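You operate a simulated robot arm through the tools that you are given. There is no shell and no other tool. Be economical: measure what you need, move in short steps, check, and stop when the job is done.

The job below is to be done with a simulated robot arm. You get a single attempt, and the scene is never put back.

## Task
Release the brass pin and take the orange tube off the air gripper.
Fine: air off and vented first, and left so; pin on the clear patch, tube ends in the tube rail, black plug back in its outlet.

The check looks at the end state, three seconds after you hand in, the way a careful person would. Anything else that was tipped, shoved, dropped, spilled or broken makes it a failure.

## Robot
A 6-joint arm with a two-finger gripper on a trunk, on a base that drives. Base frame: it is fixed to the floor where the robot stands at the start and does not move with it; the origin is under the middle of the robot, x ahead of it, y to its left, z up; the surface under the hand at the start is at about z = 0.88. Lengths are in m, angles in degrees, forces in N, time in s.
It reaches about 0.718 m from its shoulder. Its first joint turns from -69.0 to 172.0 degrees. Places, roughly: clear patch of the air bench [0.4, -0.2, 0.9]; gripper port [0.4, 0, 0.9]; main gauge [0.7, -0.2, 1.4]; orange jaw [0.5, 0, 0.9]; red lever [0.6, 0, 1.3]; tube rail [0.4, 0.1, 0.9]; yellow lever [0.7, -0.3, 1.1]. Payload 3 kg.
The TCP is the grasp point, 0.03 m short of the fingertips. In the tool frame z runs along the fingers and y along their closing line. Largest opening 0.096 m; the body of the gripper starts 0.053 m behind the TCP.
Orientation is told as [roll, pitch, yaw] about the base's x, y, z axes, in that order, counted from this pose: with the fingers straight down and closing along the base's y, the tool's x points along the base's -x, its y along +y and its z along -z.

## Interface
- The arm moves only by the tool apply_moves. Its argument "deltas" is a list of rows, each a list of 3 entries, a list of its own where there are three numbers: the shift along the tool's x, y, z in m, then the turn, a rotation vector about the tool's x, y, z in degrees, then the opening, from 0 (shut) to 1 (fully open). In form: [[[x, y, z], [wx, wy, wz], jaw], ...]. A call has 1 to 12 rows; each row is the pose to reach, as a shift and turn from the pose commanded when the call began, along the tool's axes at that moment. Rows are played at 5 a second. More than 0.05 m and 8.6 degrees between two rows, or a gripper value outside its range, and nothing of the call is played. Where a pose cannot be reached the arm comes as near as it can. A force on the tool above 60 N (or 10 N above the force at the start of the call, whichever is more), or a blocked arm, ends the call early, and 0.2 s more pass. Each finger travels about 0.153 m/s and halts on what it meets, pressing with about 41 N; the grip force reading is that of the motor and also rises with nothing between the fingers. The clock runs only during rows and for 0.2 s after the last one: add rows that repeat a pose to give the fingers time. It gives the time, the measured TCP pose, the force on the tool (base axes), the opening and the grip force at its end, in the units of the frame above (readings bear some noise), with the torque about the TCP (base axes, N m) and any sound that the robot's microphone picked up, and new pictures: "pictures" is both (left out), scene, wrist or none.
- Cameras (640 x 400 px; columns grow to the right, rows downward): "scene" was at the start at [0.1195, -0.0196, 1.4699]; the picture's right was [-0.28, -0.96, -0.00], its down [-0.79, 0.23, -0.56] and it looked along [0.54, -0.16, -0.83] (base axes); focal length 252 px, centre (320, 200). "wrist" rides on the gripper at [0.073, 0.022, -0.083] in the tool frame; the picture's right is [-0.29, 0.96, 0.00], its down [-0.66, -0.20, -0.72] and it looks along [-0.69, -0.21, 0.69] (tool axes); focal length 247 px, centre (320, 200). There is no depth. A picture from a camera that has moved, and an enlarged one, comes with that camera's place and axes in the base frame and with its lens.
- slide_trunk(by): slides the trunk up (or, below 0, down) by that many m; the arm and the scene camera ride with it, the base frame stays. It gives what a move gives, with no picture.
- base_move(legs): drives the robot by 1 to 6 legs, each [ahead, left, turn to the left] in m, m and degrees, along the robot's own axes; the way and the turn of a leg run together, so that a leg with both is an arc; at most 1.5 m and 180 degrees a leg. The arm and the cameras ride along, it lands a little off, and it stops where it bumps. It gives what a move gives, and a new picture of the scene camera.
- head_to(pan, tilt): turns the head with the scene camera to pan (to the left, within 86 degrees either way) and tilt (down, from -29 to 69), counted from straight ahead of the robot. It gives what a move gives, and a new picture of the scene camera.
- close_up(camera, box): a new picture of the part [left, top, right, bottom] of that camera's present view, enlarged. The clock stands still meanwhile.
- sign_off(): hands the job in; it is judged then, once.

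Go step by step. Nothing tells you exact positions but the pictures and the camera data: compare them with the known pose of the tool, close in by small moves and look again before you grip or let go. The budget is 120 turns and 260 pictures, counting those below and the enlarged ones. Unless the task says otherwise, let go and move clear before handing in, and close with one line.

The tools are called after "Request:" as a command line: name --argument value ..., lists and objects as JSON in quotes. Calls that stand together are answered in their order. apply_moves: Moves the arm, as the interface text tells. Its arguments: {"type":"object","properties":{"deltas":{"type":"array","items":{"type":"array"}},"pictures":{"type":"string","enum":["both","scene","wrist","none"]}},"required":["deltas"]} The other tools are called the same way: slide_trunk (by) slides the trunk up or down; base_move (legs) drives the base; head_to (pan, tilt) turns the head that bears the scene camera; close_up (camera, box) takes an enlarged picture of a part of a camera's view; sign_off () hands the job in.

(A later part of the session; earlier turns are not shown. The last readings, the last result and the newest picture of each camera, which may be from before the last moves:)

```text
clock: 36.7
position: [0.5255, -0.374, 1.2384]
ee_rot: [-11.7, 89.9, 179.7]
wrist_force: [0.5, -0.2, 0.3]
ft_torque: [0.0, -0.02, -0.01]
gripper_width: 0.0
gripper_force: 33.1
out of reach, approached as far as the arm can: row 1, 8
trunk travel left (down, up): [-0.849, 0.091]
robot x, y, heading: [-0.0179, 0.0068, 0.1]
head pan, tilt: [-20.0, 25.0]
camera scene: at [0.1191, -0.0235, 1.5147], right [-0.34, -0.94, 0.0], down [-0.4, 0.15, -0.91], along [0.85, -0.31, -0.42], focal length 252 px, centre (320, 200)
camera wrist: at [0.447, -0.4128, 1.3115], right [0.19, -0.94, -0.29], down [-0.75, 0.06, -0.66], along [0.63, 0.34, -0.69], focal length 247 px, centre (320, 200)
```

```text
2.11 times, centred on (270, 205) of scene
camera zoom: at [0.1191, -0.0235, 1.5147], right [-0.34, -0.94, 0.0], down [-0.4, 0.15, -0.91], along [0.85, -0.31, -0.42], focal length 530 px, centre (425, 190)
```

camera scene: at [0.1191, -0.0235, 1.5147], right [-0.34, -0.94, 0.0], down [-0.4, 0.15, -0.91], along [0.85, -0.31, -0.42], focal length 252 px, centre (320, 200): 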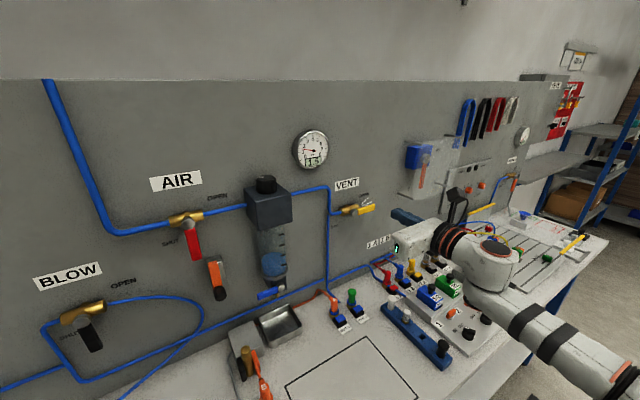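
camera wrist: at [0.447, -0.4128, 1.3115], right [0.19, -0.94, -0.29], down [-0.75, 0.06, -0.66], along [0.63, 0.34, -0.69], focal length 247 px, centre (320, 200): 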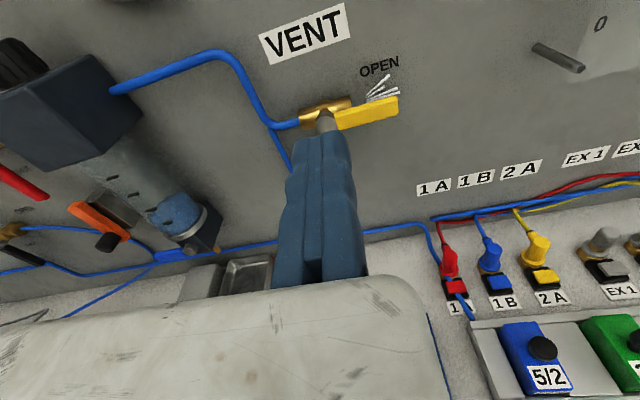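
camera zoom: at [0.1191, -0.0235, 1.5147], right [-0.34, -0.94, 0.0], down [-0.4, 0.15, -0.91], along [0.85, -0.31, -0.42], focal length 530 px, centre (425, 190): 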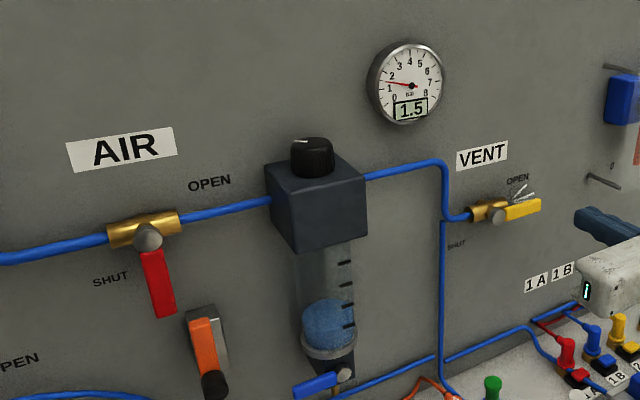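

Pressure is dropping (1.5 bar and falling). Now I'll tip the hand to point down over the clear patch for a look at the gripper and pin.

Request:
apply_moves --deltas '[[[0, -0.02, -0.02], [0, -8.2, 0], 0], [[0, -0.04, -0.04], [0, -16.4, 0], 0], [[0, -0.06, -0.06], [0, -24.6, 0], 0], [[-0.01, -0.08, -0.0877], [0, -32.8, 0], 0], [[-0.02, -0.1, -0.0877], [0, -41, 0], 0], [[-0.03, -0.12, -0.0877], [0, -49.2, 0], 0], [[-0.04, -0.14, -0.0877], [0, -57.4, 0], 0], [[-0.06, -0.16, -0.0877], [0, -65.6, 0], 0.2], [[-0.07, -0.18, -0.0877], [0, -73.8, 0], 0.4], [[-0.08, -0.195, -0.0877], [0, -82, 0], 0.5], [[-0.09, -0.195, -0.0877], [0, -90, 0], 0.5], [[-0.09, -0.195, -0.0877], [0, -90, 0], 0.5]]' --pictures "both"

```text
clock: 39.3
position: [0.3811, -0.2273, 1.1437]
ee_rot: [-0.1, 0.1, -168.8]
wrist_force: [-0.2, 0.3, -0.6]
ft_torque: [-0.03, -0.02, -0.04]
gripper_width: 0.0482
gripper_force: 0.2
out of reach, approached as far as the arm can: row 1, 2, 3, 4, 5, 6, 10, 11, 12
trunk travel left (down, up): [-0.849, 0.091]
robot x, y, heading: [-0.0212, 0.0056, -0.2]
head pan, tilt: [-20.0, 25.0]
camera scene: at [0.1185, -0.023, 1.5148], right [-0.34, -0.94, 0.0], down [-0.4, 0.14, -0.91], along [0.85, -0.31, -0.42], focal length 252 px, centre (320, 200)
camera wrist: at [0.4561, -0.2358, 1.2276], right [-0.1, -0.99, 0.0], down [-0.69, 0.07, 0.72], along [-0.72, 0.07, -0.69], focal length 247 px, centre (320, 200)
```

scene: 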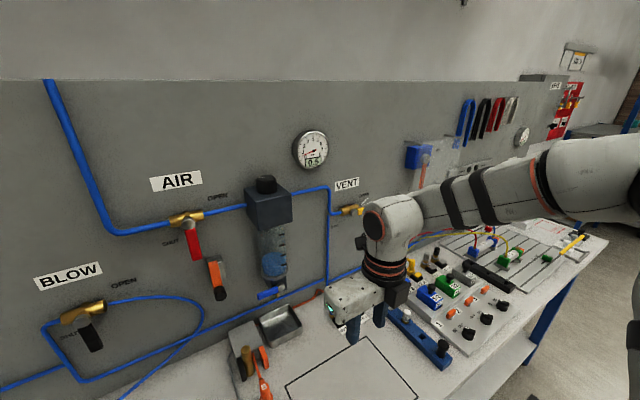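
wrist: 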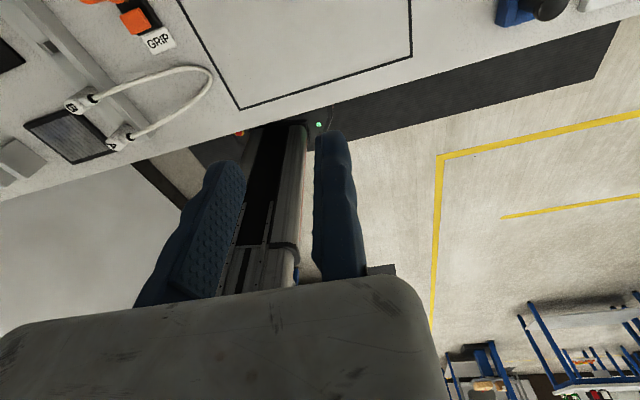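

The gauge is near zero now. I'll aim the head at the gripper and outlets and zoom in.

Request:
head_to --pan -10 --tilt 52

Request:
close_up --camera "scene" --box '[200, 80, 360, 200]'

```text
clock: 40.2
position: [0.3811, -0.2282, 1.1441]
ee_rot: [-0.1, 0.0, -168.7]
wrist_force: [0.5, -0.2, -0.4]
ft_torque: [0.0, 0.01, 0.01]
gripper_width: 0.0479
gripper_force: 0.0
trunk travel left (down, up): [-0.849, 0.091]
robot x, y, heading: [-0.0196, 0.0052, -0.3]
head pan, tilt: [-10.0, 52.0]
camera scene: at [0.1061, -0.0054, 1.4747], right [-0.18, -0.98, 0.0], down [-0.78, 0.14, -0.62], along [0.61, -0.11, -0.79], focal length 252 px, centre (320, 200)
```

scene: 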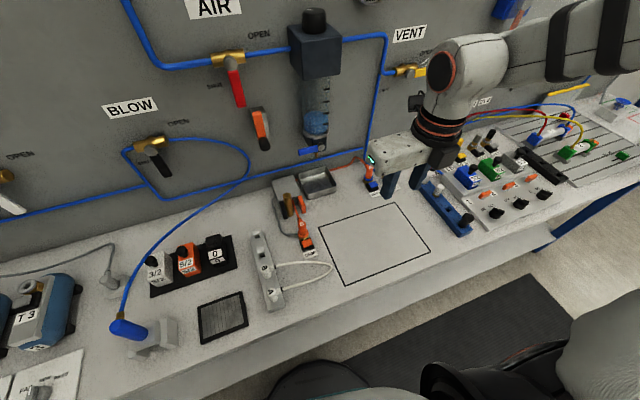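

```text
3.33 times, centred on (280, 140) of scene
camera zoom: at [0.1061, -0.0054, 1.4747], right [-0.18, -0.98, 0.0], down [-0.78, 0.14, -0.62], along [0.61, -0.11, -0.79], focal length 839 px, centre (453, 400)
```

zoom: 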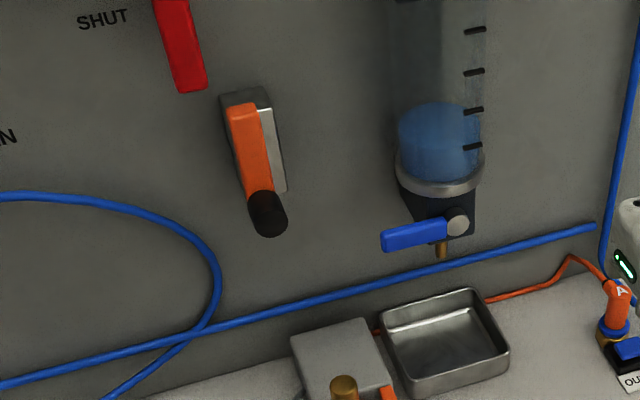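

Request:
close_up --camera "scene" --box '[230, 160, 350, 310]'

Request:
close_up --camera "scene" --box '[350, 140, 570, 260]'

```text
2.67 times, centred on (290, 235) of scene
camera zoom: at [0.1061, -0.0054, 1.4747], right [-0.18, -0.98, 0.0], down [-0.78, 0.14, -0.62], along [0.61, -0.11, -0.79], focal length 671 px, centre (400, 107)
```

zoom: 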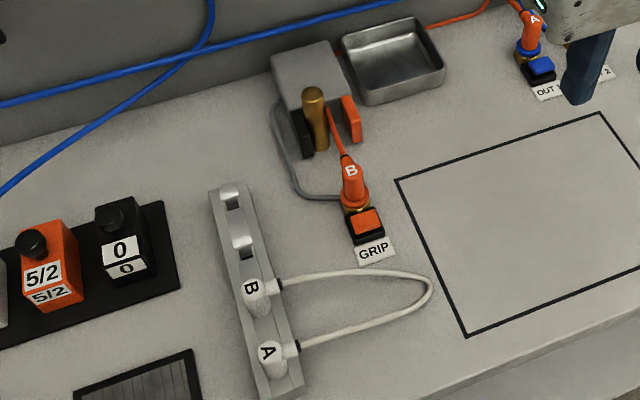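

```text
2.91 times, centred on (460, 200) of scene
camera zoom: at [0.1061, -0.0054, 1.4747], right [-0.18, -0.98, 0.0], down [-0.78, 0.14, -0.62], along [0.61, -0.11, -0.79], focal length 732 px, centre (-87, 200)
```

zoom: 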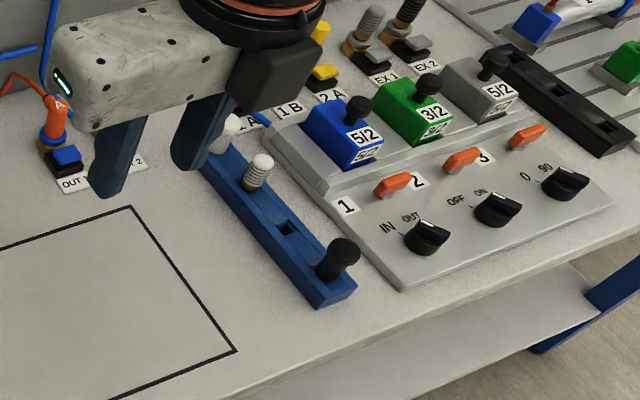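

After venting, the orange jaw has opened and the pin stands free between the jaws. I'll roll the hand back so its camera is behind the fingers, looking forward.

Request:
apply_moves --deltas '[[[0, 0, 0], [0, 0, -8.2], 0.5], [[0, 0, 0], [0, 0, -16.4], 0.5], [[0, 0, 0], [0, 0, -24.6], 0.5], [[0, 0, 0], [0, 0, -32.8], 0.5], [[0, 0, 0], [0, 0, -41], 0.5], [[0, 0, 0], [0, 0, -49.2], 0.5], [[0, 0, 0], [0, 0, -57.4], 0.5], [[0, 0, 0], [0, 0, -65.6], 0.5], [[0, 0, 0], [0, 0, -73.8], 0.5], [[0, 0, 0], [0, 0, -82], 0.5], [[0, 0, 0], [0, 0, -90], 0.5]]' --pictures "none"

Request:
apply_moves --deltas '[[[0, 0, 0], [0, 0, -8.2], 0.5], [[0, 0, 0], [0, 0, -16.4], 0.5], [[0, 0, 0], [0, 0, -24.6], 0.5], [[0, 0, 0], [0, 0, -32.8], 0.5], [[0, 0, 0], [0, 0, -41], 0.5], [[0, 0, 0], [0, 0, -49.2], 0.5], [[0, 0, 0], [0, 0, -57.4], 0.5], [[0, 0, 0], [0, 0, -65.6], 0.5], [[0, 0, 0], [0, 0, -73.8], 0.5], [[0, 0, 0], [0, 0, -82], 0.5], [[0, 0, 0], [0, 0, -90], 0.5]]' --pictures "wrist"

```text
clock: 42.6
position: [0.3806, -0.2287, 1.147]
ee_rot: [0.0, 0.0, -78.6]
wrist_force: [-0.1, -0.2, 0.3]
ft_torque: [0.0, 0.0, 0.02]
gripper_width: 0.0482
gripper_force: 0.2
trunk travel left (down, up): [-0.849, 0.091]
robot x, y, heading: [-0.0194, 0.0065, -0.0]
head pan, tilt: [-10.0, 52.0]
```

```text
clock: 45.0
position: [0.3377, -0.2276, 1.1323]
ee_rot: [-0.2, -0.4, 11.2]
wrist_force: [-0.8, 0.4, 0.4]
ft_torque: [0.01, -0.04, -0.01]
gripper_width: 0.0481
gripper_force: 0.0
out of reach, approached as far as the arm can: row 10, 11
trunk travel left (down, up): [-0.849, 0.091]
robot x, y, heading: [-0.0199, 0.0095, -0.2]
head pan, tilt: [-10.0, 52.0]
camera wrist: at [0.2598, -0.2205, 1.2154], right [0.1, 0.99, 0.0], down [0.68, -0.07, 0.73], along [0.72, -0.08, -0.69], focal length 247 px, centre (320, 200)
```

wrist: 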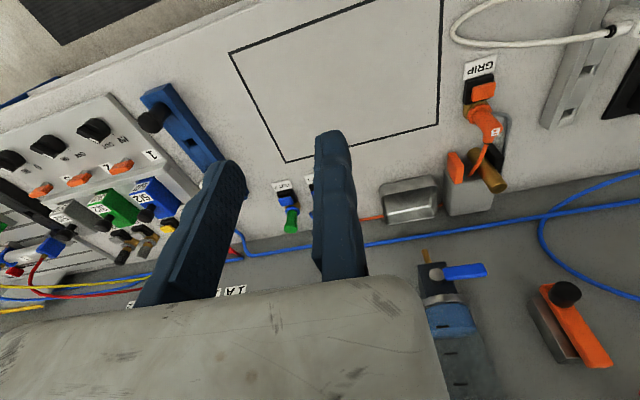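

Very good overview. I'll move over towards the pin (≈0.525, 0.005, top ≈0.965) staying high, to measure it closely.

Request:
apply_moves --deltas '[[[-0.03, 0.025, 0], [0, 0, 0], 0.5], [[-0.06, 0.05, 0.01], [0, 0, 0], 0.5], [[-0.09, 0.075, 0.02], [0, 0, 0], 0.5], [[-0.12, 0.1, 0.03], [0, 0, 0], 0.5], [[-0.15, 0.125, 0.04], [0, 0, 0], 0.5], [[-0.175, 0.15, 0.05], [0, 0, 0], 0.5], [[-0.2, 0.1714, 0.062], [0, 0, 0], 0.5], [[-0.2, 0.1714, 0.062], [0, 0, 0], 0.5]]' --pictures "both"

```text
clock: 46.8
position: [0.3465, -0.2057, 1.0834]
ee_rot: [0.1, -0.1, 11.2]
wrist_force: [-0.8, 0.7, 0.3]
ft_torque: [0.0, 0.01, 0.0]
gripper_width: 0.0481
gripper_force: 0.0
out of reach, approached as far as the arm can: row 1, 2, 3, 4, 5, 6, 7, 8
trunk travel left (down, up): [-0.849, 0.091]
robot x, y, heading: [-0.0179, 0.006, -0.0]
head pan, tilt: [-10.0, 52.0]
camera scene: at [0.1054, -0.0051, 1.4747], right [-0.18, -0.98, 0.0], down [-0.78, 0.14, -0.62], along [0.61, -0.11, -0.79], focal length 252 px, centre (320, 200)
camera wrist: at [0.2704, -0.1982, 1.1669], right [0.1, 0.99, 0.0], down [0.69, -0.07, 0.72], along [0.72, -0.07, -0.69], focal length 247 px, centre (320, 200)
```

scene: 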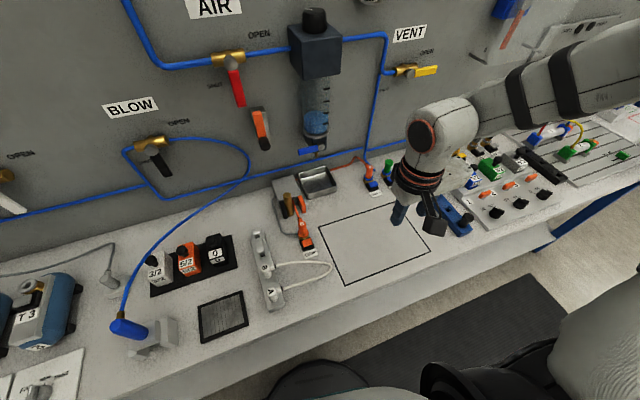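
wrist: 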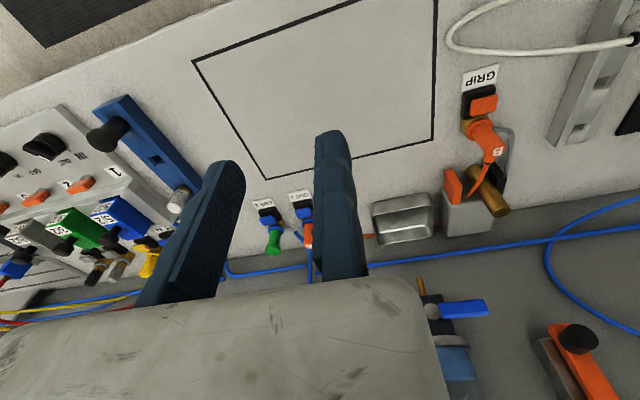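

The arm stops short here, probably a last-joint limit at this yaw. I'll test with the hand turned back about 40°.

Request:
apply_moves --deltas '[[[0, 0, 0], [0, 0, 8.2], 0.5], [[0, 0, 0], [0, 0, 16.4], 0.5], [[0, 0, 0], [0, 0, 24.6], 0.5], [[0, 0, 0], [0, 0, 32.8], 0.5], [[0, 0, 0], [0, 0, 41], 0.5], [[-0.04, 0.02, 0], [0, 0, 41], 0.5], [[-0.08, 0.05, 0], [0, 0, 41], 0.5], [[-0.11, 0.08, 0], [0, 0, 41], 0.5], [[-0.14, 0.11, 0], [0, 0, 41], 0.5], [[-0.17, 0.14, 0], [0, 0, 41], 0.5], [[-0.19, 0.17, 0], [0, 0, 41], 0.5]]' --pictures "both"

```text
clock: 49.2
position: [0.3801, -0.2232, 1.0783]
ee_rot: [0.0, 0.1, -29.8]
wrist_force: [0.5, -0.5, -0.1]
ft_torque: [0.01, 0.01, 0.01]
gripper_width: 0.0479
gripper_force: 0.0
out of reach, approached as far as the arm can: row 6, 7, 8, 9, 10, 11
trunk travel left (down, up): [-0.849, 0.091]
robot x, y, heading: [-0.017, 0.01, -0.0]
head pan, tilt: [-10.0, 52.0]
camera scene: at [0.1059, -0.005, 1.4746], right [-0.18, -0.98, 0.0], down [-0.78, 0.14, -0.62], along [0.61, -0.11, -0.79], focal length 252 px, centre (320, 200)
camera wrist: at [0.3253, -0.1689, 1.1616], right [0.73, 0.68, 0.0], down [0.47, -0.5, 0.72], along [0.5, -0.53, -0.69], focal length 247 px, centre (320, 200)
```

scene: 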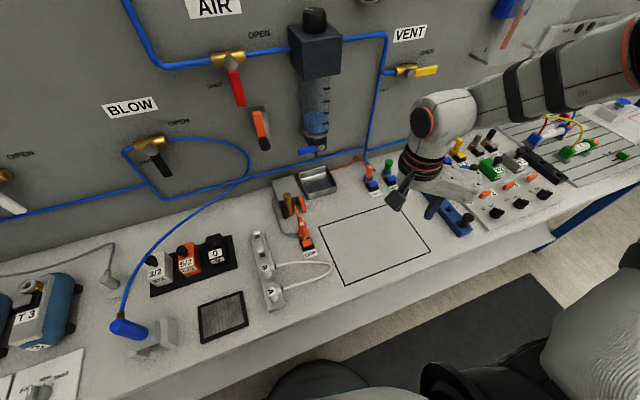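
wrist: 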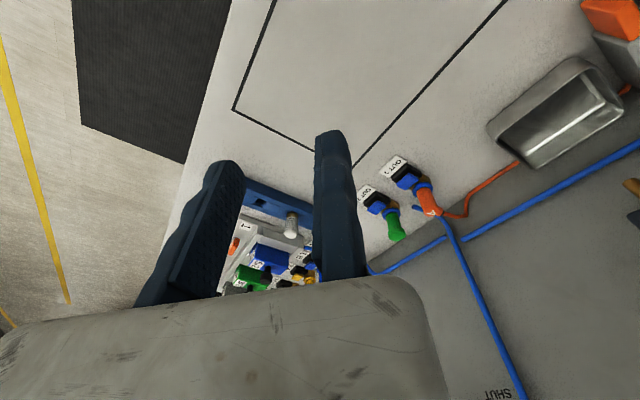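

Still limited; I'll look at the arm itself to understand its posture.

Request:
head_to --pan -65 --tilt 35

```text
clock: 50.5
position: [0.3793, -0.2243, 1.0787]
ee_rot: [0.1, 0.0, -29.7]
wrist_force: [-0.9, 0.0, -0.9]
ft_torque: [-0.05, 0.01, 0.0]
gripper_width: 0.0479
gripper_force: 0.1
trunk travel left (down, up): [-0.849, 0.091]
robot x, y, heading: [-0.0189, 0.0077, 0.0]
head pan, tilt: [-65.0, 35.0]
camera scene: at [0.0692, -0.0718, 1.499], right [-0.91, -0.42, 0.0], down [-0.24, 0.52, -0.82], along [0.35, -0.74, -0.57], focal length 252 px, centre (320, 200)
```

scene: 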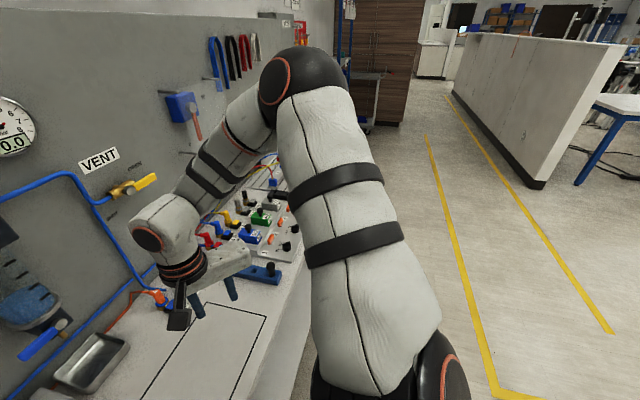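

Gauge reads 0.0. The arm folds out to the right, so the hand works best ahead-right of the base; I'll test its forward reach before re-placing the base.

Request:
apply_moves --deltas '[[[-0.03, 0.01, 0], [0, 0, 0], 0.5], [[-0.06, 0.02, 0], [0, 0, 0], 0.5], [[-0.095, 0.035, 0], [0, 0, 0], 0.5], [[-0.095, 0.035, 0], [0, 0, -8], 0.5], [[-0.095, 0.035, 0], [0, 0, -16], 0.5], [[-0.095, 0.035, 0], [0, 0, -24], 0.5], [[-0.095, 0.035, 0], [0, 0, -30], 0.5]]' --pictures "none"

```text
clock: 52.1
position: [0.3996, -0.2515, 1.0687]
ee_rot: [-0.6, -0.6, -0.1]
wrist_force: [0.1, 0.2, -0.3]
ft_torque: [0.03, 0.03, 0.01]
gripper_width: 0.0483
gripper_force: 0.1
out of reach, approached as far as the arm can: row 1, 2, 3, 4, 5, 6, 7
trunk travel left (down, up): [-0.849, 0.091]
robot x, y, heading: [-0.0227, 0.009, -0.0]
head pan, tilt: [-65.0, 35.0]
```

Lower poses seem to reach further, so I'll raise the trunk and work with the hand lower relative to it.

Request:
slide_trunk --by 0.09

Request:
apply_moves --deltas '[[[0, 0, 0.03], [0, 0, 0], 0.5], [[0, 0, 0.06], [0, 0, 0], 0.5], [[0, 0, 0.09], [0, 0, 0], 0.5], [[-0.02, 0, 0.12], [0, 0, 0], 0.5], [[-0.05, 0.01, 0.13], [0, 0, 0], 0.5], [[-0.08, 0.03, 0.13], [0, 0, 0], 0.5], [[-0.1, 0.05, 0.13], [0, 0, 0], 0.5]]' --pictures "wrist"

```text
clock: 53.3
position: [0.4016, -0.2517, 1.1585]
ee_rot: [-0.6, -0.5, -0.2]
wrist_force: [0.0, 0.0, 0.1]
ft_torque: [0.03, 0.01, -0.02]
gripper_width: 0.048
gripper_force: 0.0
trunk travel left (down, up): [-0.939, 0.001]
robot x, y, heading: [-0.0187, 0.0119, 0.1]
head pan, tilt: [-65.0, 35.0]
```

```text
clock: 54.9
position: [0.3917, -0.2537, 1.052]
ee_rot: [-0.8, -0.7, -0.4]
wrist_force: [0.1, 0.9, -0.3]
ft_torque: [-0.02, 0.03, 0.0]
gripper_width: 0.048
gripper_force: 0.1
out of reach, approached as far as the arm can: row 3, 4, 5, 6, 7
trunk travel left (down, up): [-0.939, 0.001]
robot x, y, heading: [-0.0204, 0.0107, -0.0]
head pan, tilt: [-65.0, 35.0]
camera wrist: at [0.3174, -0.2294, 1.1342], right [0.3, 0.95, -0.01], down [0.65, -0.2, 0.73], along [0.7, -0.23, -0.68], focal length 247 px, centre (320, 200)
```

wrist: 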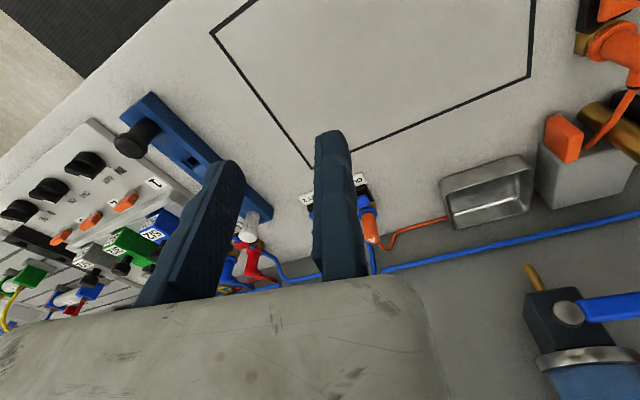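

Low is limited too, so I'll test the opposite: hand up relative to the trunk, then trunk lower.

Request:
apply_moves --deltas '[[[0.01, 0, -0.04], [0, 0, 0], 0.5], [[0.02, 0, -0.08], [0, 0, 0], 0.5], [[0.02, 0, -0.12], [0, 0, 0], 0.5], [[0.02, 0, -0.16], [0, 0, 0], 0.5], [[0.02, 0, -0.2], [0, 0, 0], 0.5], [[0.02, 0, -0.24], [0, 0, 0], 0.5], [[0.02, 0, -0.28], [0, 0, 0], 0.5]]' --pictures "scene"

```text
clock: 56.5
position: [0.3537, -0.2507, 1.3258]
ee_rot: [-0.8, -0.7, -0.5]
wrist_force: [-0.8, -0.6, -0.7]
ft_torque: [-0.04, 0.01, 0.0]
gripper_width: 0.048
gripper_force: 0.0
out of reach, approached as far as the arm can: row 7
trunk travel left (down, up): [-0.939, 0.001]
robot x, y, heading: [-0.0205, 0.0057, -0.1]
head pan, tilt: [-65.0, 35.0]
camera scene: at [0.0668, -0.071, 1.5891], right [-0.91, -0.42, 0.0], down [-0.24, 0.52, -0.82], along [0.35, -0.74, -0.57], focal length 252 px, centre (320, 200)
```

scene: 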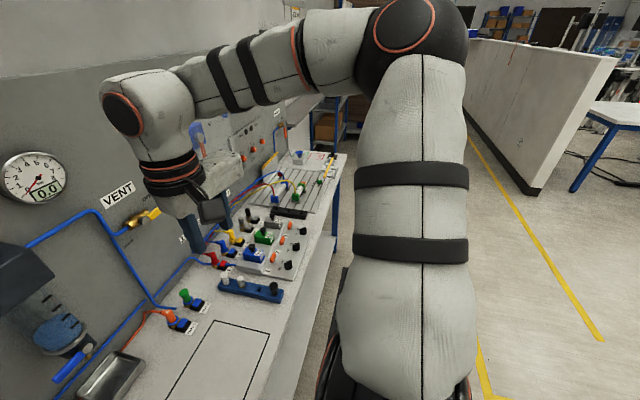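

Request:
apply_moves --deltas '[[[-0.03, 0, 0.02], [0, 0, 0], 0.5], [[-0.06, 0, 0.03], [0, 0, 0], 0.5], [[-0.1, 0, 0.03], [0, 0, 0], 0.5], [[-0.14, 0.02, 0.03], [0, 0, 0], 0.5], [[-0.16, 0.06, 0.03], [0, 0, 0], 0.5], [[-0.16, 0.1, 0.03], [0, 0, 0], 0.5], [[-0.16, 0.14, 0.03], [0, 0, 0], 0.5]]' --pictures "none"

```text
clock: 58.1
position: [0.3851, -0.2369, 1.2636]
ee_rot: [-0.7, -0.7, -0.4]
wrist_force: [0.2, -0.7, 0.4]
ft_torque: [-0.01, 0.01, 0.01]
gripper_width: 0.0478
gripper_force: 0.1
out of reach, approached as far as the arm can: row 1, 2, 3, 4, 5, 6, 7
trunk travel left (down, up): [-0.939, 0.001]
robot x, y, heading: [-0.0158, 0.0084, 0.1]
head pan, tilt: [-65.0, 35.0]
```

The limit behaves like a shoulder-turn stop: with fingers down the hand can only work at azimuths right of about -40° from the robot centre. So I'll back off slightly and turn the base left about 45°, so that the bench items lie to its right-front.

Request:
base_move --legs '[[-0.05, 0, 0], [0, 0, 45]]'

```text
clock: 61.1
position: [0.39, 0.1163, 1.264]
ee_rot: [-0.6, -0.6, 44.2]
wrist_force: [0.0, 0.6, -0.6]
ft_torque: [0.0, -0.02, 0.0]
gripper_width: 0.0484
gripper_force: 0.0
trunk travel left (down, up): [-0.939, 0.001]
robot x, y, heading: [-0.0669, 0.0072, 44.6]
head pan, tilt: [-65.0, 35.0]
camera scene: at [0.0502, 0.0121, 1.589], right [-0.35, -0.94, 0.0], down [-0.54, 0.2, -0.82], along [0.77, -0.29, -0.57], focal length 252 px, centre (320, 200)
```

scene: 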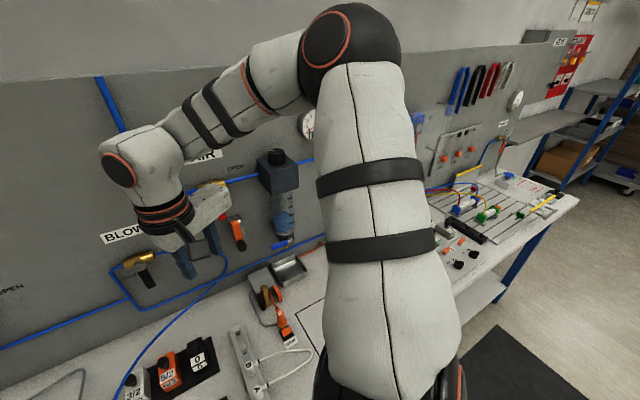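

The turn succeeded without contact. Now I'll bring the hand near the pin, lined up with the bench.

Request:
apply_moves --deltas '[[[0.005, -0.03, 0], [0, 0, 6], 0.5], [[0.012, -0.06, 0.02], [0, 0, 12], 0.5], [[0.02, -0.09, 0.05], [0, 0, 18], 0.5], [[0.03, -0.12, 0.09], [0, 0, 24], 0.5], [[0.0374, -0.1533, 0.12], [0, 0, 30], 0.5], [[0.0374, -0.1533, 0.16], [0, 0, 33], 0.5], [[0.0374, -0.1533, 0.194], [0, 0, 33], 0.5]]' --pictures "both"

```text
refused: row 4 steps farther than a row can; nothing moved
```

Request:
apply_moves --deltas '[[[0.005, -0.03, 0], [0, 0, 6], 0.5], [[0.012, -0.06, 0.02], [0, 0, 12], 0.5], [[0.02, -0.09, 0.04], [0, 0, 18], 0.5], [[0.03, -0.12, 0.06], [0, 0, 24], 0.5], [[0.0374, -0.1533, 0.09], [0, 0, 30], 0.5], [[0.0374, -0.1533, 0.13], [0, 0, 33], 0.5], [[0.0374, -0.1533, 0.17], [0, 0, 33], 0.5], [[0.0374, -0.1533, 0.194], [0, 0, 33], 0.5]]' --pictures "both"

```text
clock: 62.9
position: [0.4747, -0.0173, 1.067]
ee_rot: [-0.2, -0.8, 11.3]
wrist_force: [-0.4, 0.3, 1.2]
ft_torque: [0.0, -0.02, 0.02]
gripper_width: 0.048
gripper_force: 0.0
trunk travel left (down, up): [-0.939, 0.001]
robot x, y, heading: [-0.0691, 0.011, 44.4]
head pan, tilt: [-65.0, 35.0]
camera scene: at [0.0517, 0.0124, 1.5889], right [-0.35, -0.94, 0.0], down [-0.54, 0.2, -0.82], along [0.77, -0.29, -0.57], focal length 252 px, centre (320, 200)
camera wrist: at [0.3973, -0.0103, 1.1491], right [0.1, 0.99, 0.0], down [0.68, -0.07, 0.73], along [0.73, -0.07, -0.68], focal length 247 px, centre (320, 200)
```

scene: 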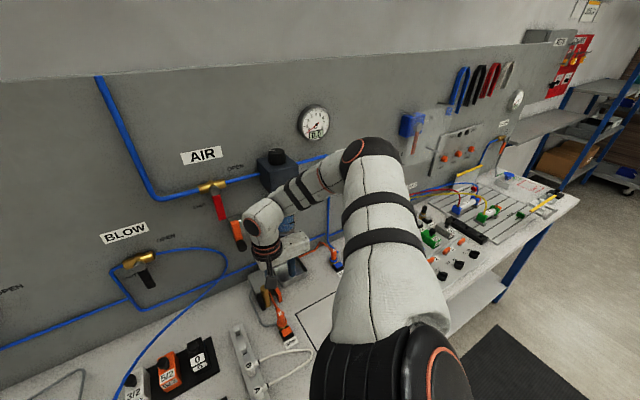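
wrist: 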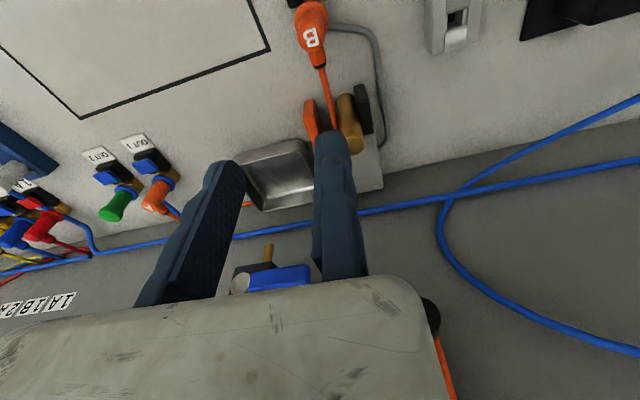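

The reach problem is solved. The pin top is about (0.522, 0.003); I'll stand above it with open fingers and look.

Request:
apply_moves --deltas '[[[-0.025, 0.011, 0.0], [0, 0, 0], 0.5], [[-0.05, 0.011, 0.01], [0, 0, 0], 0.5], [[-0.05, 0.011, 0.045], [0, 0, 0], 0.5], [[-0.05, 0.011, 0.045], [0, 0, 0], 0.5]]' --pictures "wrist"

Request:
head_to --pan -45 --tilt 50

```text
clock: 63.9
position: [0.519, 0.0025, 1.0269]
ee_rot: [-0.2, -1.0, 11.3]
wrist_force: [-0.5, -0.5, 0.1]
ft_torque: [0.0, 0.01, 0.0]
gripper_width: 0.0481
gripper_force: 0.1
trunk travel left (down, up): [-0.939, 0.001]
robot x, y, heading: [-0.0694, 0.0097, 44.5]
head pan, tilt: [-65.0, 35.0]
camera wrist: at [0.4405, 0.0098, 1.1083], right [0.1, 0.99, 0.0], down [0.68, -0.07, 0.73], along [0.73, -0.07, -0.68], focal length 247 px, centre (320, 200)
```

wrist: 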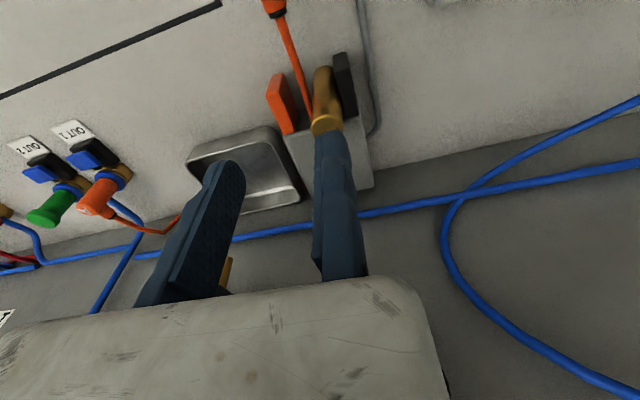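

```text
clock: 64.7
position: [0.5192, 0.0023, 1.0257]
ee_rot: [-0.1, -0.7, 11.3]
wrist_force: [-0.4, 0.4, -0.6]
ft_torque: [0.0, -0.02, -0.02]
gripper_width: 0.048
gripper_force: 0.2
trunk travel left (down, up): [-0.939, 0.001]
robot x, y, heading: [-0.0688, 0.0102, 44.4]
head pan, tilt: [-45.0, 50.0]
camera scene: at [0.0451, 0.0424, 1.5673], right [-0.01, -1.0, 0.0], down [-0.77, 0.01, -0.64], along [0.64, -0.01, -0.77], focal length 252 px, centre (320, 200)
```

scene: 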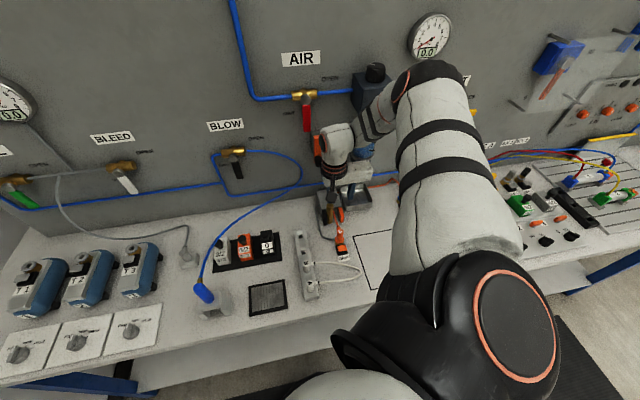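

The wrist view suggests the opening isn't centred where I expect (right finger right above the pin). I'll check from the head camera.

Request:
close_up --camera "scene" --box '[290, 160, 390, 230]'

Request:
close_up --camera "wrist" --box '[180, 40, 420, 190]'

```text
5.71 times, centred on (340, 195) of scene
camera zoom: at [0.0451, 0.0424, 1.5673], right [-0.01, -1.0, 0.0], down [-0.77, 0.01, -0.64], along [0.64, -0.01, -0.77], focal length 1438 px, centre (206, 229)
```

zoom: 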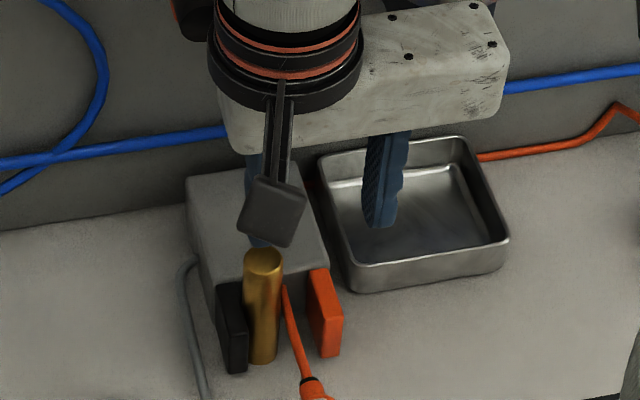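

```text
2.67 times, centred on (300, 115) of wrist
camera zoom: at [0.4408, 0.0094, 1.1084], right [0.1, 0.99, 0.0], down [0.68, -0.07, 0.73], along [0.73, -0.07, -0.68], focal length 659 px, centre (373, 427)
```

zoom: 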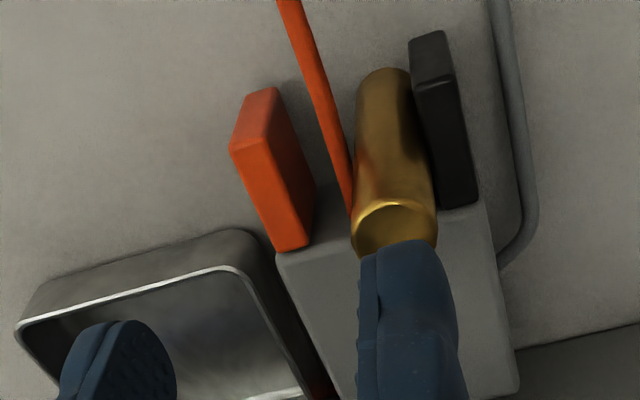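

The gripper opens one-sidedly: the +y finger is fixed at the TCP line and the other moves. So I'll shift so the fixed finger stands just left of the pin, then check.

Request:
apply_moves --deltas '[[[-0.0093, 0.0147, 0], [0, 0, 0], 0.5], [[-0.0093, 0.0147, 0.02], [0, 0, 0], 0.5], [[-0.0093, 0.0147, 0.026], [0, 0, 0], 0.5]]' --pictures "none"

Request:
close_up --camera "wrist" --box '[160, 40, 480, 240]'

Request:
close_up --camera "scene" --box '[290, 160, 390, 230]'

```text
clock: 65.5
position: [0.5139, 0.012, 1.0228]
ee_rot: [-0.2, -0.9, 11.2]
wrist_force: [0.6, 1.2, -1.0]
ft_torque: [-0.03, -0.05, -0.01]
gripper_width: 0.0481
gripper_force: 0.0
out of reach, approached as far as the arm can: row 1, 2, 3
trunk travel left (down, up): [-0.939, 0.001]
robot x, y, heading: [-0.0676, 0.0078, 44.4]
head pan, tilt: [-45.0, 50.0]
```

```text
2.00 times, centred on (320, 140) of wrist
camera zoom: at [0.4362, 0.0178, 1.1039], right [0.1, 0.99, 0.0], down [0.68, -0.07, 0.73], along [0.73, -0.07, -0.68], focal length 494 px, centre (320, 320)
```

zoom: 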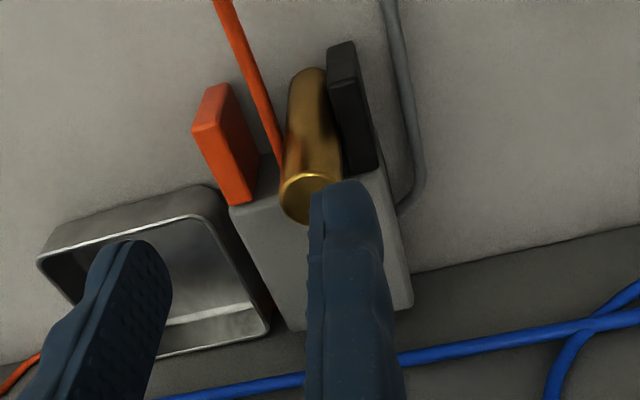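

```text
5.71 times, centred on (340, 195) of scene
camera zoom: at [0.045, 0.0423, 1.5673], right [-0.01, -1.0, 0.0], down [-0.77, 0.01, -0.64], along [0.64, -0.01, -0.77], focal length 1438 px, centre (206, 229)
```

zoom: 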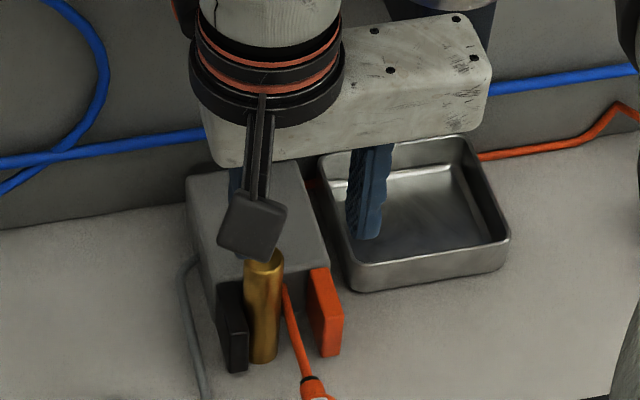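

Now it's the arm's overall reach (trunk raised too high). I'll raise the hand and lower the trunk by 0.25 m so the arm can reach further at this height.

Request:
apply_moves --deltas '[[[0.0, 0, -0.04], [0, 0, 0], 0.5], [[0.01, 0, -0.08], [0, 0, 0], 0.5], [[0.02, 0, -0.12], [0, 0, 0], 0.5], [[0.03, 0, -0.16], [0, 0, 0], 0.5], [[0.04, 0, -0.2], [0, 0, 0], 0.5], [[0.05, 0, -0.24], [0, 0, 0], 0.5], [[0.06, 0, -0.27], [0, 0, 0], 0.5]]' --pictures "none"

Request:
slide_trunk --by -0.25

```text
clock: 67.1
position: [0.4509, -0.0062, 1.2909]
ee_rot: [-0.2, -0.8, 11.2]
wrist_force: [-0.3, 0.6, 0.3]
ft_torque: [0.0, -0.02, 0.0]
gripper_width: 0.0479
gripper_force: 0.0
trunk travel left (down, up): [-0.939, 0.001]
robot x, y, heading: [-0.0719, 0.0066, 44.2]
head pan, tilt: [-45.0, 50.0]
```

```text
clock: 69.7
position: [0.4547, -0.0065, 1.0395]
ee_rot: [-0.2, -0.8, 11.2]
wrist_force: [1.1, 0.6, -0.9]
ft_torque: [0.01, -0.02, -0.02]
gripper_width: 0.048
gripper_force: 0.1
trunk travel left (down, up): [-0.689, 0.251]
robot x, y, heading: [-0.0678, 0.0067, 44.3]
head pan, tilt: [-45.0, 50.0]
```

Request:
apply_moves --deltas '[[[-0.025, 0.005, 0], [0, 0, 0], 0.5], [[-0.05, 0.0107, 0], [0, 0, 0], 0.5], [[-0.0726, 0.0107, 0.01], [0, 0, 0], 0.5], [[-0.0726, 0.0107, 0.03], [0, 0, 0], 0.5], [[-0.0726, 0.0107, 0.03], [0, 0, 0], 0.5]]' --pictures "none"

Request:
close_up --camera "wrist" --box '[160, 40, 480, 240]'

Request:
close_up --camera "scene" --box '[260, 100, 420, 200]'

```text
clock: 70.9
position: [0.5231, 0.0192, 1.0111]
ee_rot: [-0.2, -0.9, 11.2]
wrist_force: [0.5, 0.0, -0.3]
ft_torque: [-0.03, -0.03, -0.04]
gripper_width: 0.048
gripper_force: 0.1
trunk travel left (down, up): [-0.689, 0.251]
robot x, y, heading: [-0.0693, 0.0058, 44.4]
head pan, tilt: [-45.0, 50.0]
```

```text
2.00 times, centred on (320, 140) of wrist
camera zoom: at [0.4444, 0.0263, 1.0938], right [0.1, 0.99, 0.0], down [0.68, -0.07, 0.73], along [0.73, -0.07, -0.68], focal length 494 px, centre (320, 320)
```

zoom: 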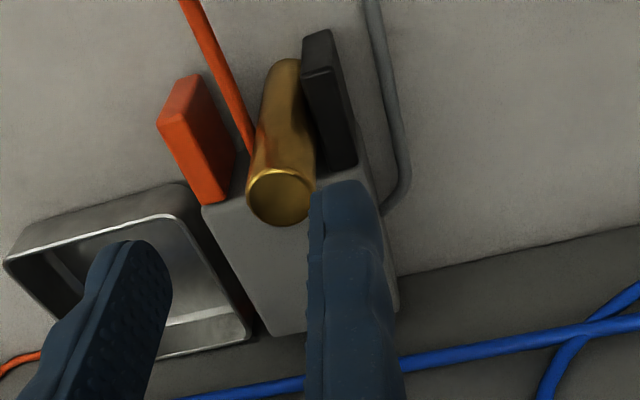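

```text
4.00 times, centred on (340, 150) of scene
camera zoom: at [0.0447, 0.0429, 1.3173], right [-0.01, -1.0, 0.0], down [-0.77, 0.01, -0.64], along [0.64, -0.01, -0.77], focal length 1006 px, centre (240, 400)
```

zoom: 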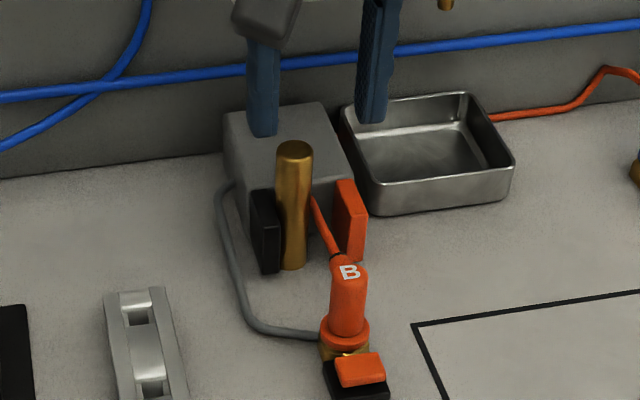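

Now the lower head view shows the pin standing clearly ~3 cm above the jaws, and the fixed finger clears it by about 4 mm. I'll descend to have the tips 1.5–2 cm down the pin.

Request:
apply_moves --deltas '[[[-0.004, 0, 0.012], [0, 0, 0], 0.5], [[-0.004, 0, 0.024], [0, 0, 0], 0.5], [[-0.004, 0, 0.034], [0, 0, 0], 0.5]]' --pictures "none"

Request:
close_up --camera "wrist" --box '[160, 40, 480, 240]'

Request:
close_up --camera "scene" --box '[260, 100, 420, 200]'

```text
clock: 71.7
position: [0.5275, 0.0195, 0.9788]
ee_rot: [-0.3, -0.8, 11.2]
wrist_force: [0.7, 0.7, 0.5]
ft_torque: [-0.02, 0.0, 0.02]
gripper_width: 0.0481
gripper_force: 0.1
trunk travel left (down, up): [-0.689, 0.251]
robot x, y, heading: [-0.0694, 0.0096, 44.5]
head pan, tilt: [-45.0, 50.0]
```

```text
2.00 times, centred on (320, 140) of wrist
camera zoom: at [0.4491, 0.0269, 1.0607], right [0.1, 0.99, 0.0], down [0.68, -0.07, 0.73], along [0.73, -0.07, -0.68], focal length 494 px, centre (320, 320)
```

zoom: 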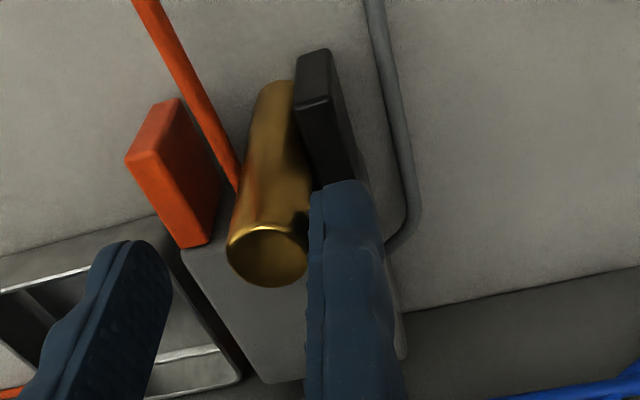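

```text
4.00 times, centred on (340, 150) of scene
camera zoom: at [0.0453, 0.0427, 1.3172], right [-0.01, -1.0, 0.0], down [-0.77, 0.01, -0.64], along [0.64, -0.01, -0.77], focal length 1006 px, centre (240, 400)
```

zoom: 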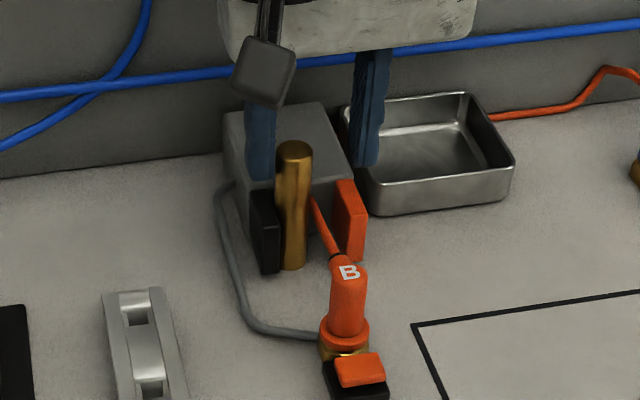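

Fingers flank the pin well. I'll nudge the fixed finger up to the pin and close.

Request:
apply_moves --deltas '[[[0, -0.003, 0], [0, 0, 0], 0.5], [[0, -0.003, 0], [0, 0, 0], 0.35], [[0, -0.003, 0], [0, 0, 0], 0.25], [[0, -0.003, 0], [0, 0, 0], 0.1], [[0, -0.003, 0], [0, 0, 0], 0.1]]' --pictures "none"

Request:
close_up --camera "scene" --box '[260, 100, 420, 200]'

```text
clock: 72.9
position: [0.5284, 0.0165, 0.9771]
ee_rot: [-0.2, -0.8, 11.3]
wrist_force: [0.6, -0.9, 0.3]
ft_torque: [-0.04, 0.0, 0.0]
gripper_width: 0.0202
gripper_force: 40.9
trunk travel left (down, up): [-0.689, 0.251]
robot x, y, heading: [-0.068, 0.0087, 44.3]
head pan, tilt: [-45.0, 50.0]
```

```text
4.00 times, centred on (340, 150) of scene
camera zoom: at [0.045, 0.0423, 1.3173], right [-0.01, -1.0, 0.0], down [-0.77, 0.01, -0.64], along [0.64, -0.01, -0.77], focal length 1006 px, centre (240, 400)
```

zoom: 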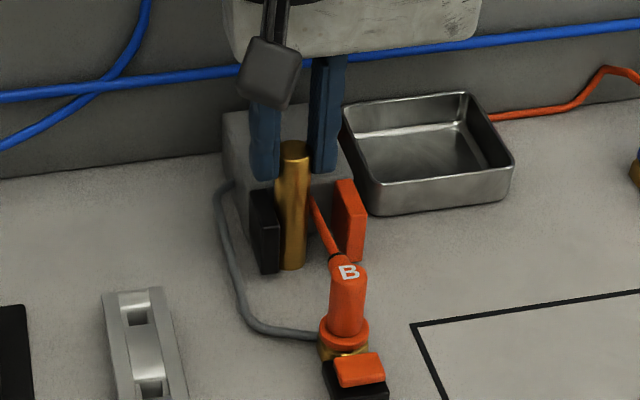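

Gripped (20.2 mm wide). I'll lift it straight up and carry it over the centre of the clear patch (≈0.40, -0.20).

Request:
apply_moves --deltas '[[[0, 0, -0.02], [0, 0, 0], 0.1], [[0, 0, -0.05], [0, 0, 0], 0.1], [[0, 0, -0.085], [0, 0, 0], 0.1], [[0, 0, -0.12], [0, 0, 0], 0.1], [[0.028, -0.0294, -0.12], [0, 0, 0], 0.1], [[0.056, -0.0588, -0.12], [0, 0, 0], 0.1], [[0.084, -0.0882, -0.12], [0, 0, 0], 0.1], [[0.112, -0.1176, -0.12], [0, 0, 0], 0.1], [[0.14, -0.147, -0.12], [0, 0, 0], 0.1], [[0.1687, -0.1764, -0.12], [0, 0, 0], 0.1], [[0.1687, -0.1764, -0.08], [0, 0, 0], 0.1], [[0.1687, -0.1764, -0.05], [0, 0, 0], 0.1]]' --pictures "both"

```text
clock: 75.5
position: [0.4883, -0.1139, 1.0875]
ee_rot: [-0.3, -0.9, 11.2]
wrist_force: [-0.2, 0.1, -0.7]
ft_torque: [0.02, -0.01, -0.03]
gripper_width: 0.0206
gripper_force: 40.6
out of reach, approached as far as the arm can: row 8, 9, 10, 11, 12
trunk travel left (down, up): [-0.689, 0.251]
robot x, y, heading: [-0.065, 0.0081, 44.5]
head pan, tilt: [-45.0, 50.0]
camera scene: at [0.0441, 0.0425, 1.3174], right [-0.01, -1.0, 0.0], down [-0.77, 0.01, -0.64], along [0.64, -0.01, -0.77], focal length 252 px, centre (320, 200)
camera wrist: at [0.4085, -0.1073, 1.169], right [0.1, 0.99, 0.0], down [0.68, -0.07, 0.73], along [0.73, -0.07, -0.68], focal length 247 px, centre (320, 200)
```

scene: 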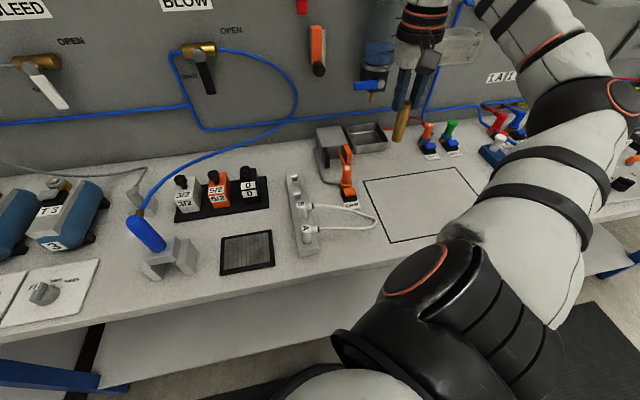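
wrist: 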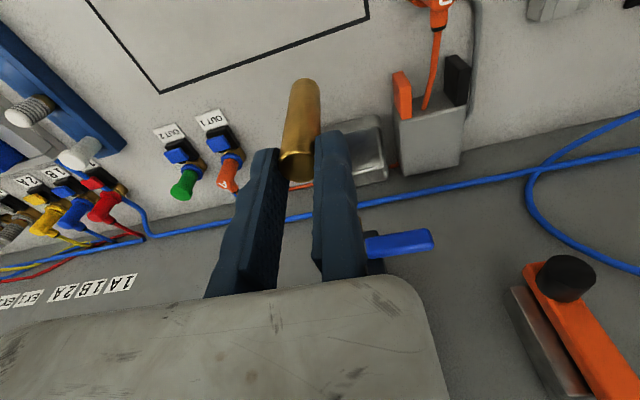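

The pin is held straight; the arm can't fold closer in this base heading. I'll raise it a little and turn the base right by ~26° to bring the patch into the good zone.

Request:
apply_moves --deltas '[[[0, 0, -0.02], [0, 0, 0], 0.1], [[0, 0, -0.04], [0, 0, 0], 0.1]]' --pictures "none"

Request:
base_move --legs '[[0, 0, -26]]'

```text
clock: 76.1
position: [0.4875, -0.1161, 1.1317]
ee_rot: [-0.2, -0.8, 11.2]
wrist_force: [-0.7, -1.1, -0.7]
ft_torque: [0.0, -0.02, 0.01]
gripper_width: 0.0207
gripper_force: 40.7
trunk travel left (down, up): [-0.689, 0.251]
robot x, y, heading: [-0.0691, 0.0101, 44.6]
head pan, tilt: [-45.0, 50.0]
```

```text
clock: 77.8
position: [0.3736, -0.352, 1.1303]
ee_rot: [-0.2, -0.7, -15.3]
wrist_force: [-0.2, -0.7, -0.9]
ft_torque: [0.01, 0.0, 0.01]
gripper_width: 0.0201
gripper_force: 40.8
trunk travel left (down, up): [-0.689, 0.251]
robot x, y, heading: [-0.0698, 0.0111, 17.9]
head pan, tilt: [-45.0, 50.0]
camera scene: at [0.0485, -0.0115, 1.3172], right [-0.45, -0.89, 0.0], down [-0.68, 0.35, -0.64], along [0.57, -0.29, -0.77], focal length 252 px, centre (320, 200)
```

scene: 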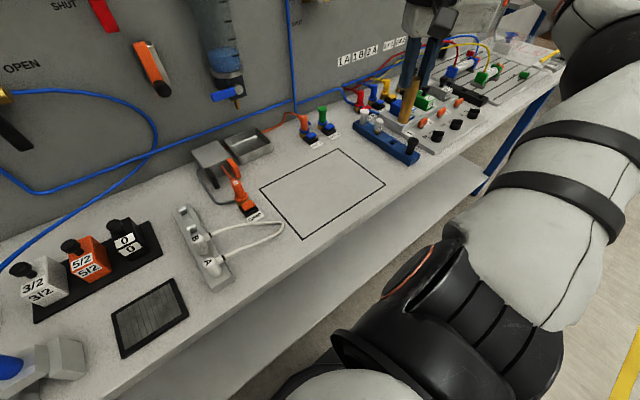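

Request:
apply_moves --deltas '[[[0.004, 0.041, 0], [0, 0, 0], 0.1], [[0.008, 0.082, 0], [0, 0, 0], 0.1], [[0.011, 0.123, 0], [0, 0, 0], 0.1], [[0.0148, 0.164, 0], [0, 0, 0], 0.1], [[0.0148, 0.164, 0.04], [0, 0, 0], 0.1], [[0.0148, 0.164, 0.08], [0, 0, 0], 0.1], [[0.0148, 0.164, 0.12], [0, 0, 0], 0.1]]' --pictures "both"

```text
clock: 79.4
position: [0.4063, -0.1916, 1.0066]
ee_rot: [-0.3, -0.8, -15.2]
wrist_force: [-0.5, -0.4, -1.3]
ft_torque: [0.01, 0.01, 0.0]
gripper_width: 0.0202
gripper_force: 41.1
trunk travel left (down, up): [-0.689, 0.251]
robot x, y, heading: [-0.07, 0.0076, 18.0]
head pan, tilt: [-45.0, 50.0]
camera scene: at [0.0496, -0.0118, 1.3172], right [-0.45, -0.89, 0.0], down [-0.68, 0.35, -0.64], along [0.57, -0.29, -0.77], focal length 252 px, centre (320, 200)
camera wrist: at [0.3395, -0.1505, 1.0888], right [0.54, 0.84, 0.0], down [0.57, -0.37, 0.73], along [0.62, -0.39, -0.68], focal length 247 px, centre (320, 200)
```

scene: 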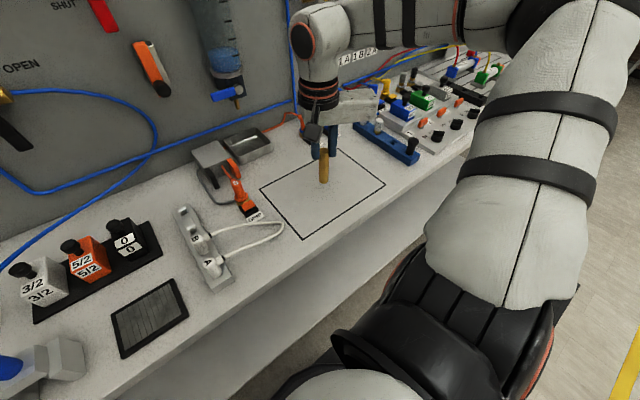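
wrist: 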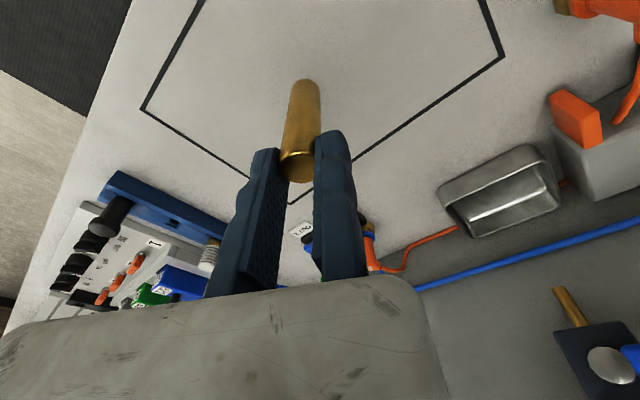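

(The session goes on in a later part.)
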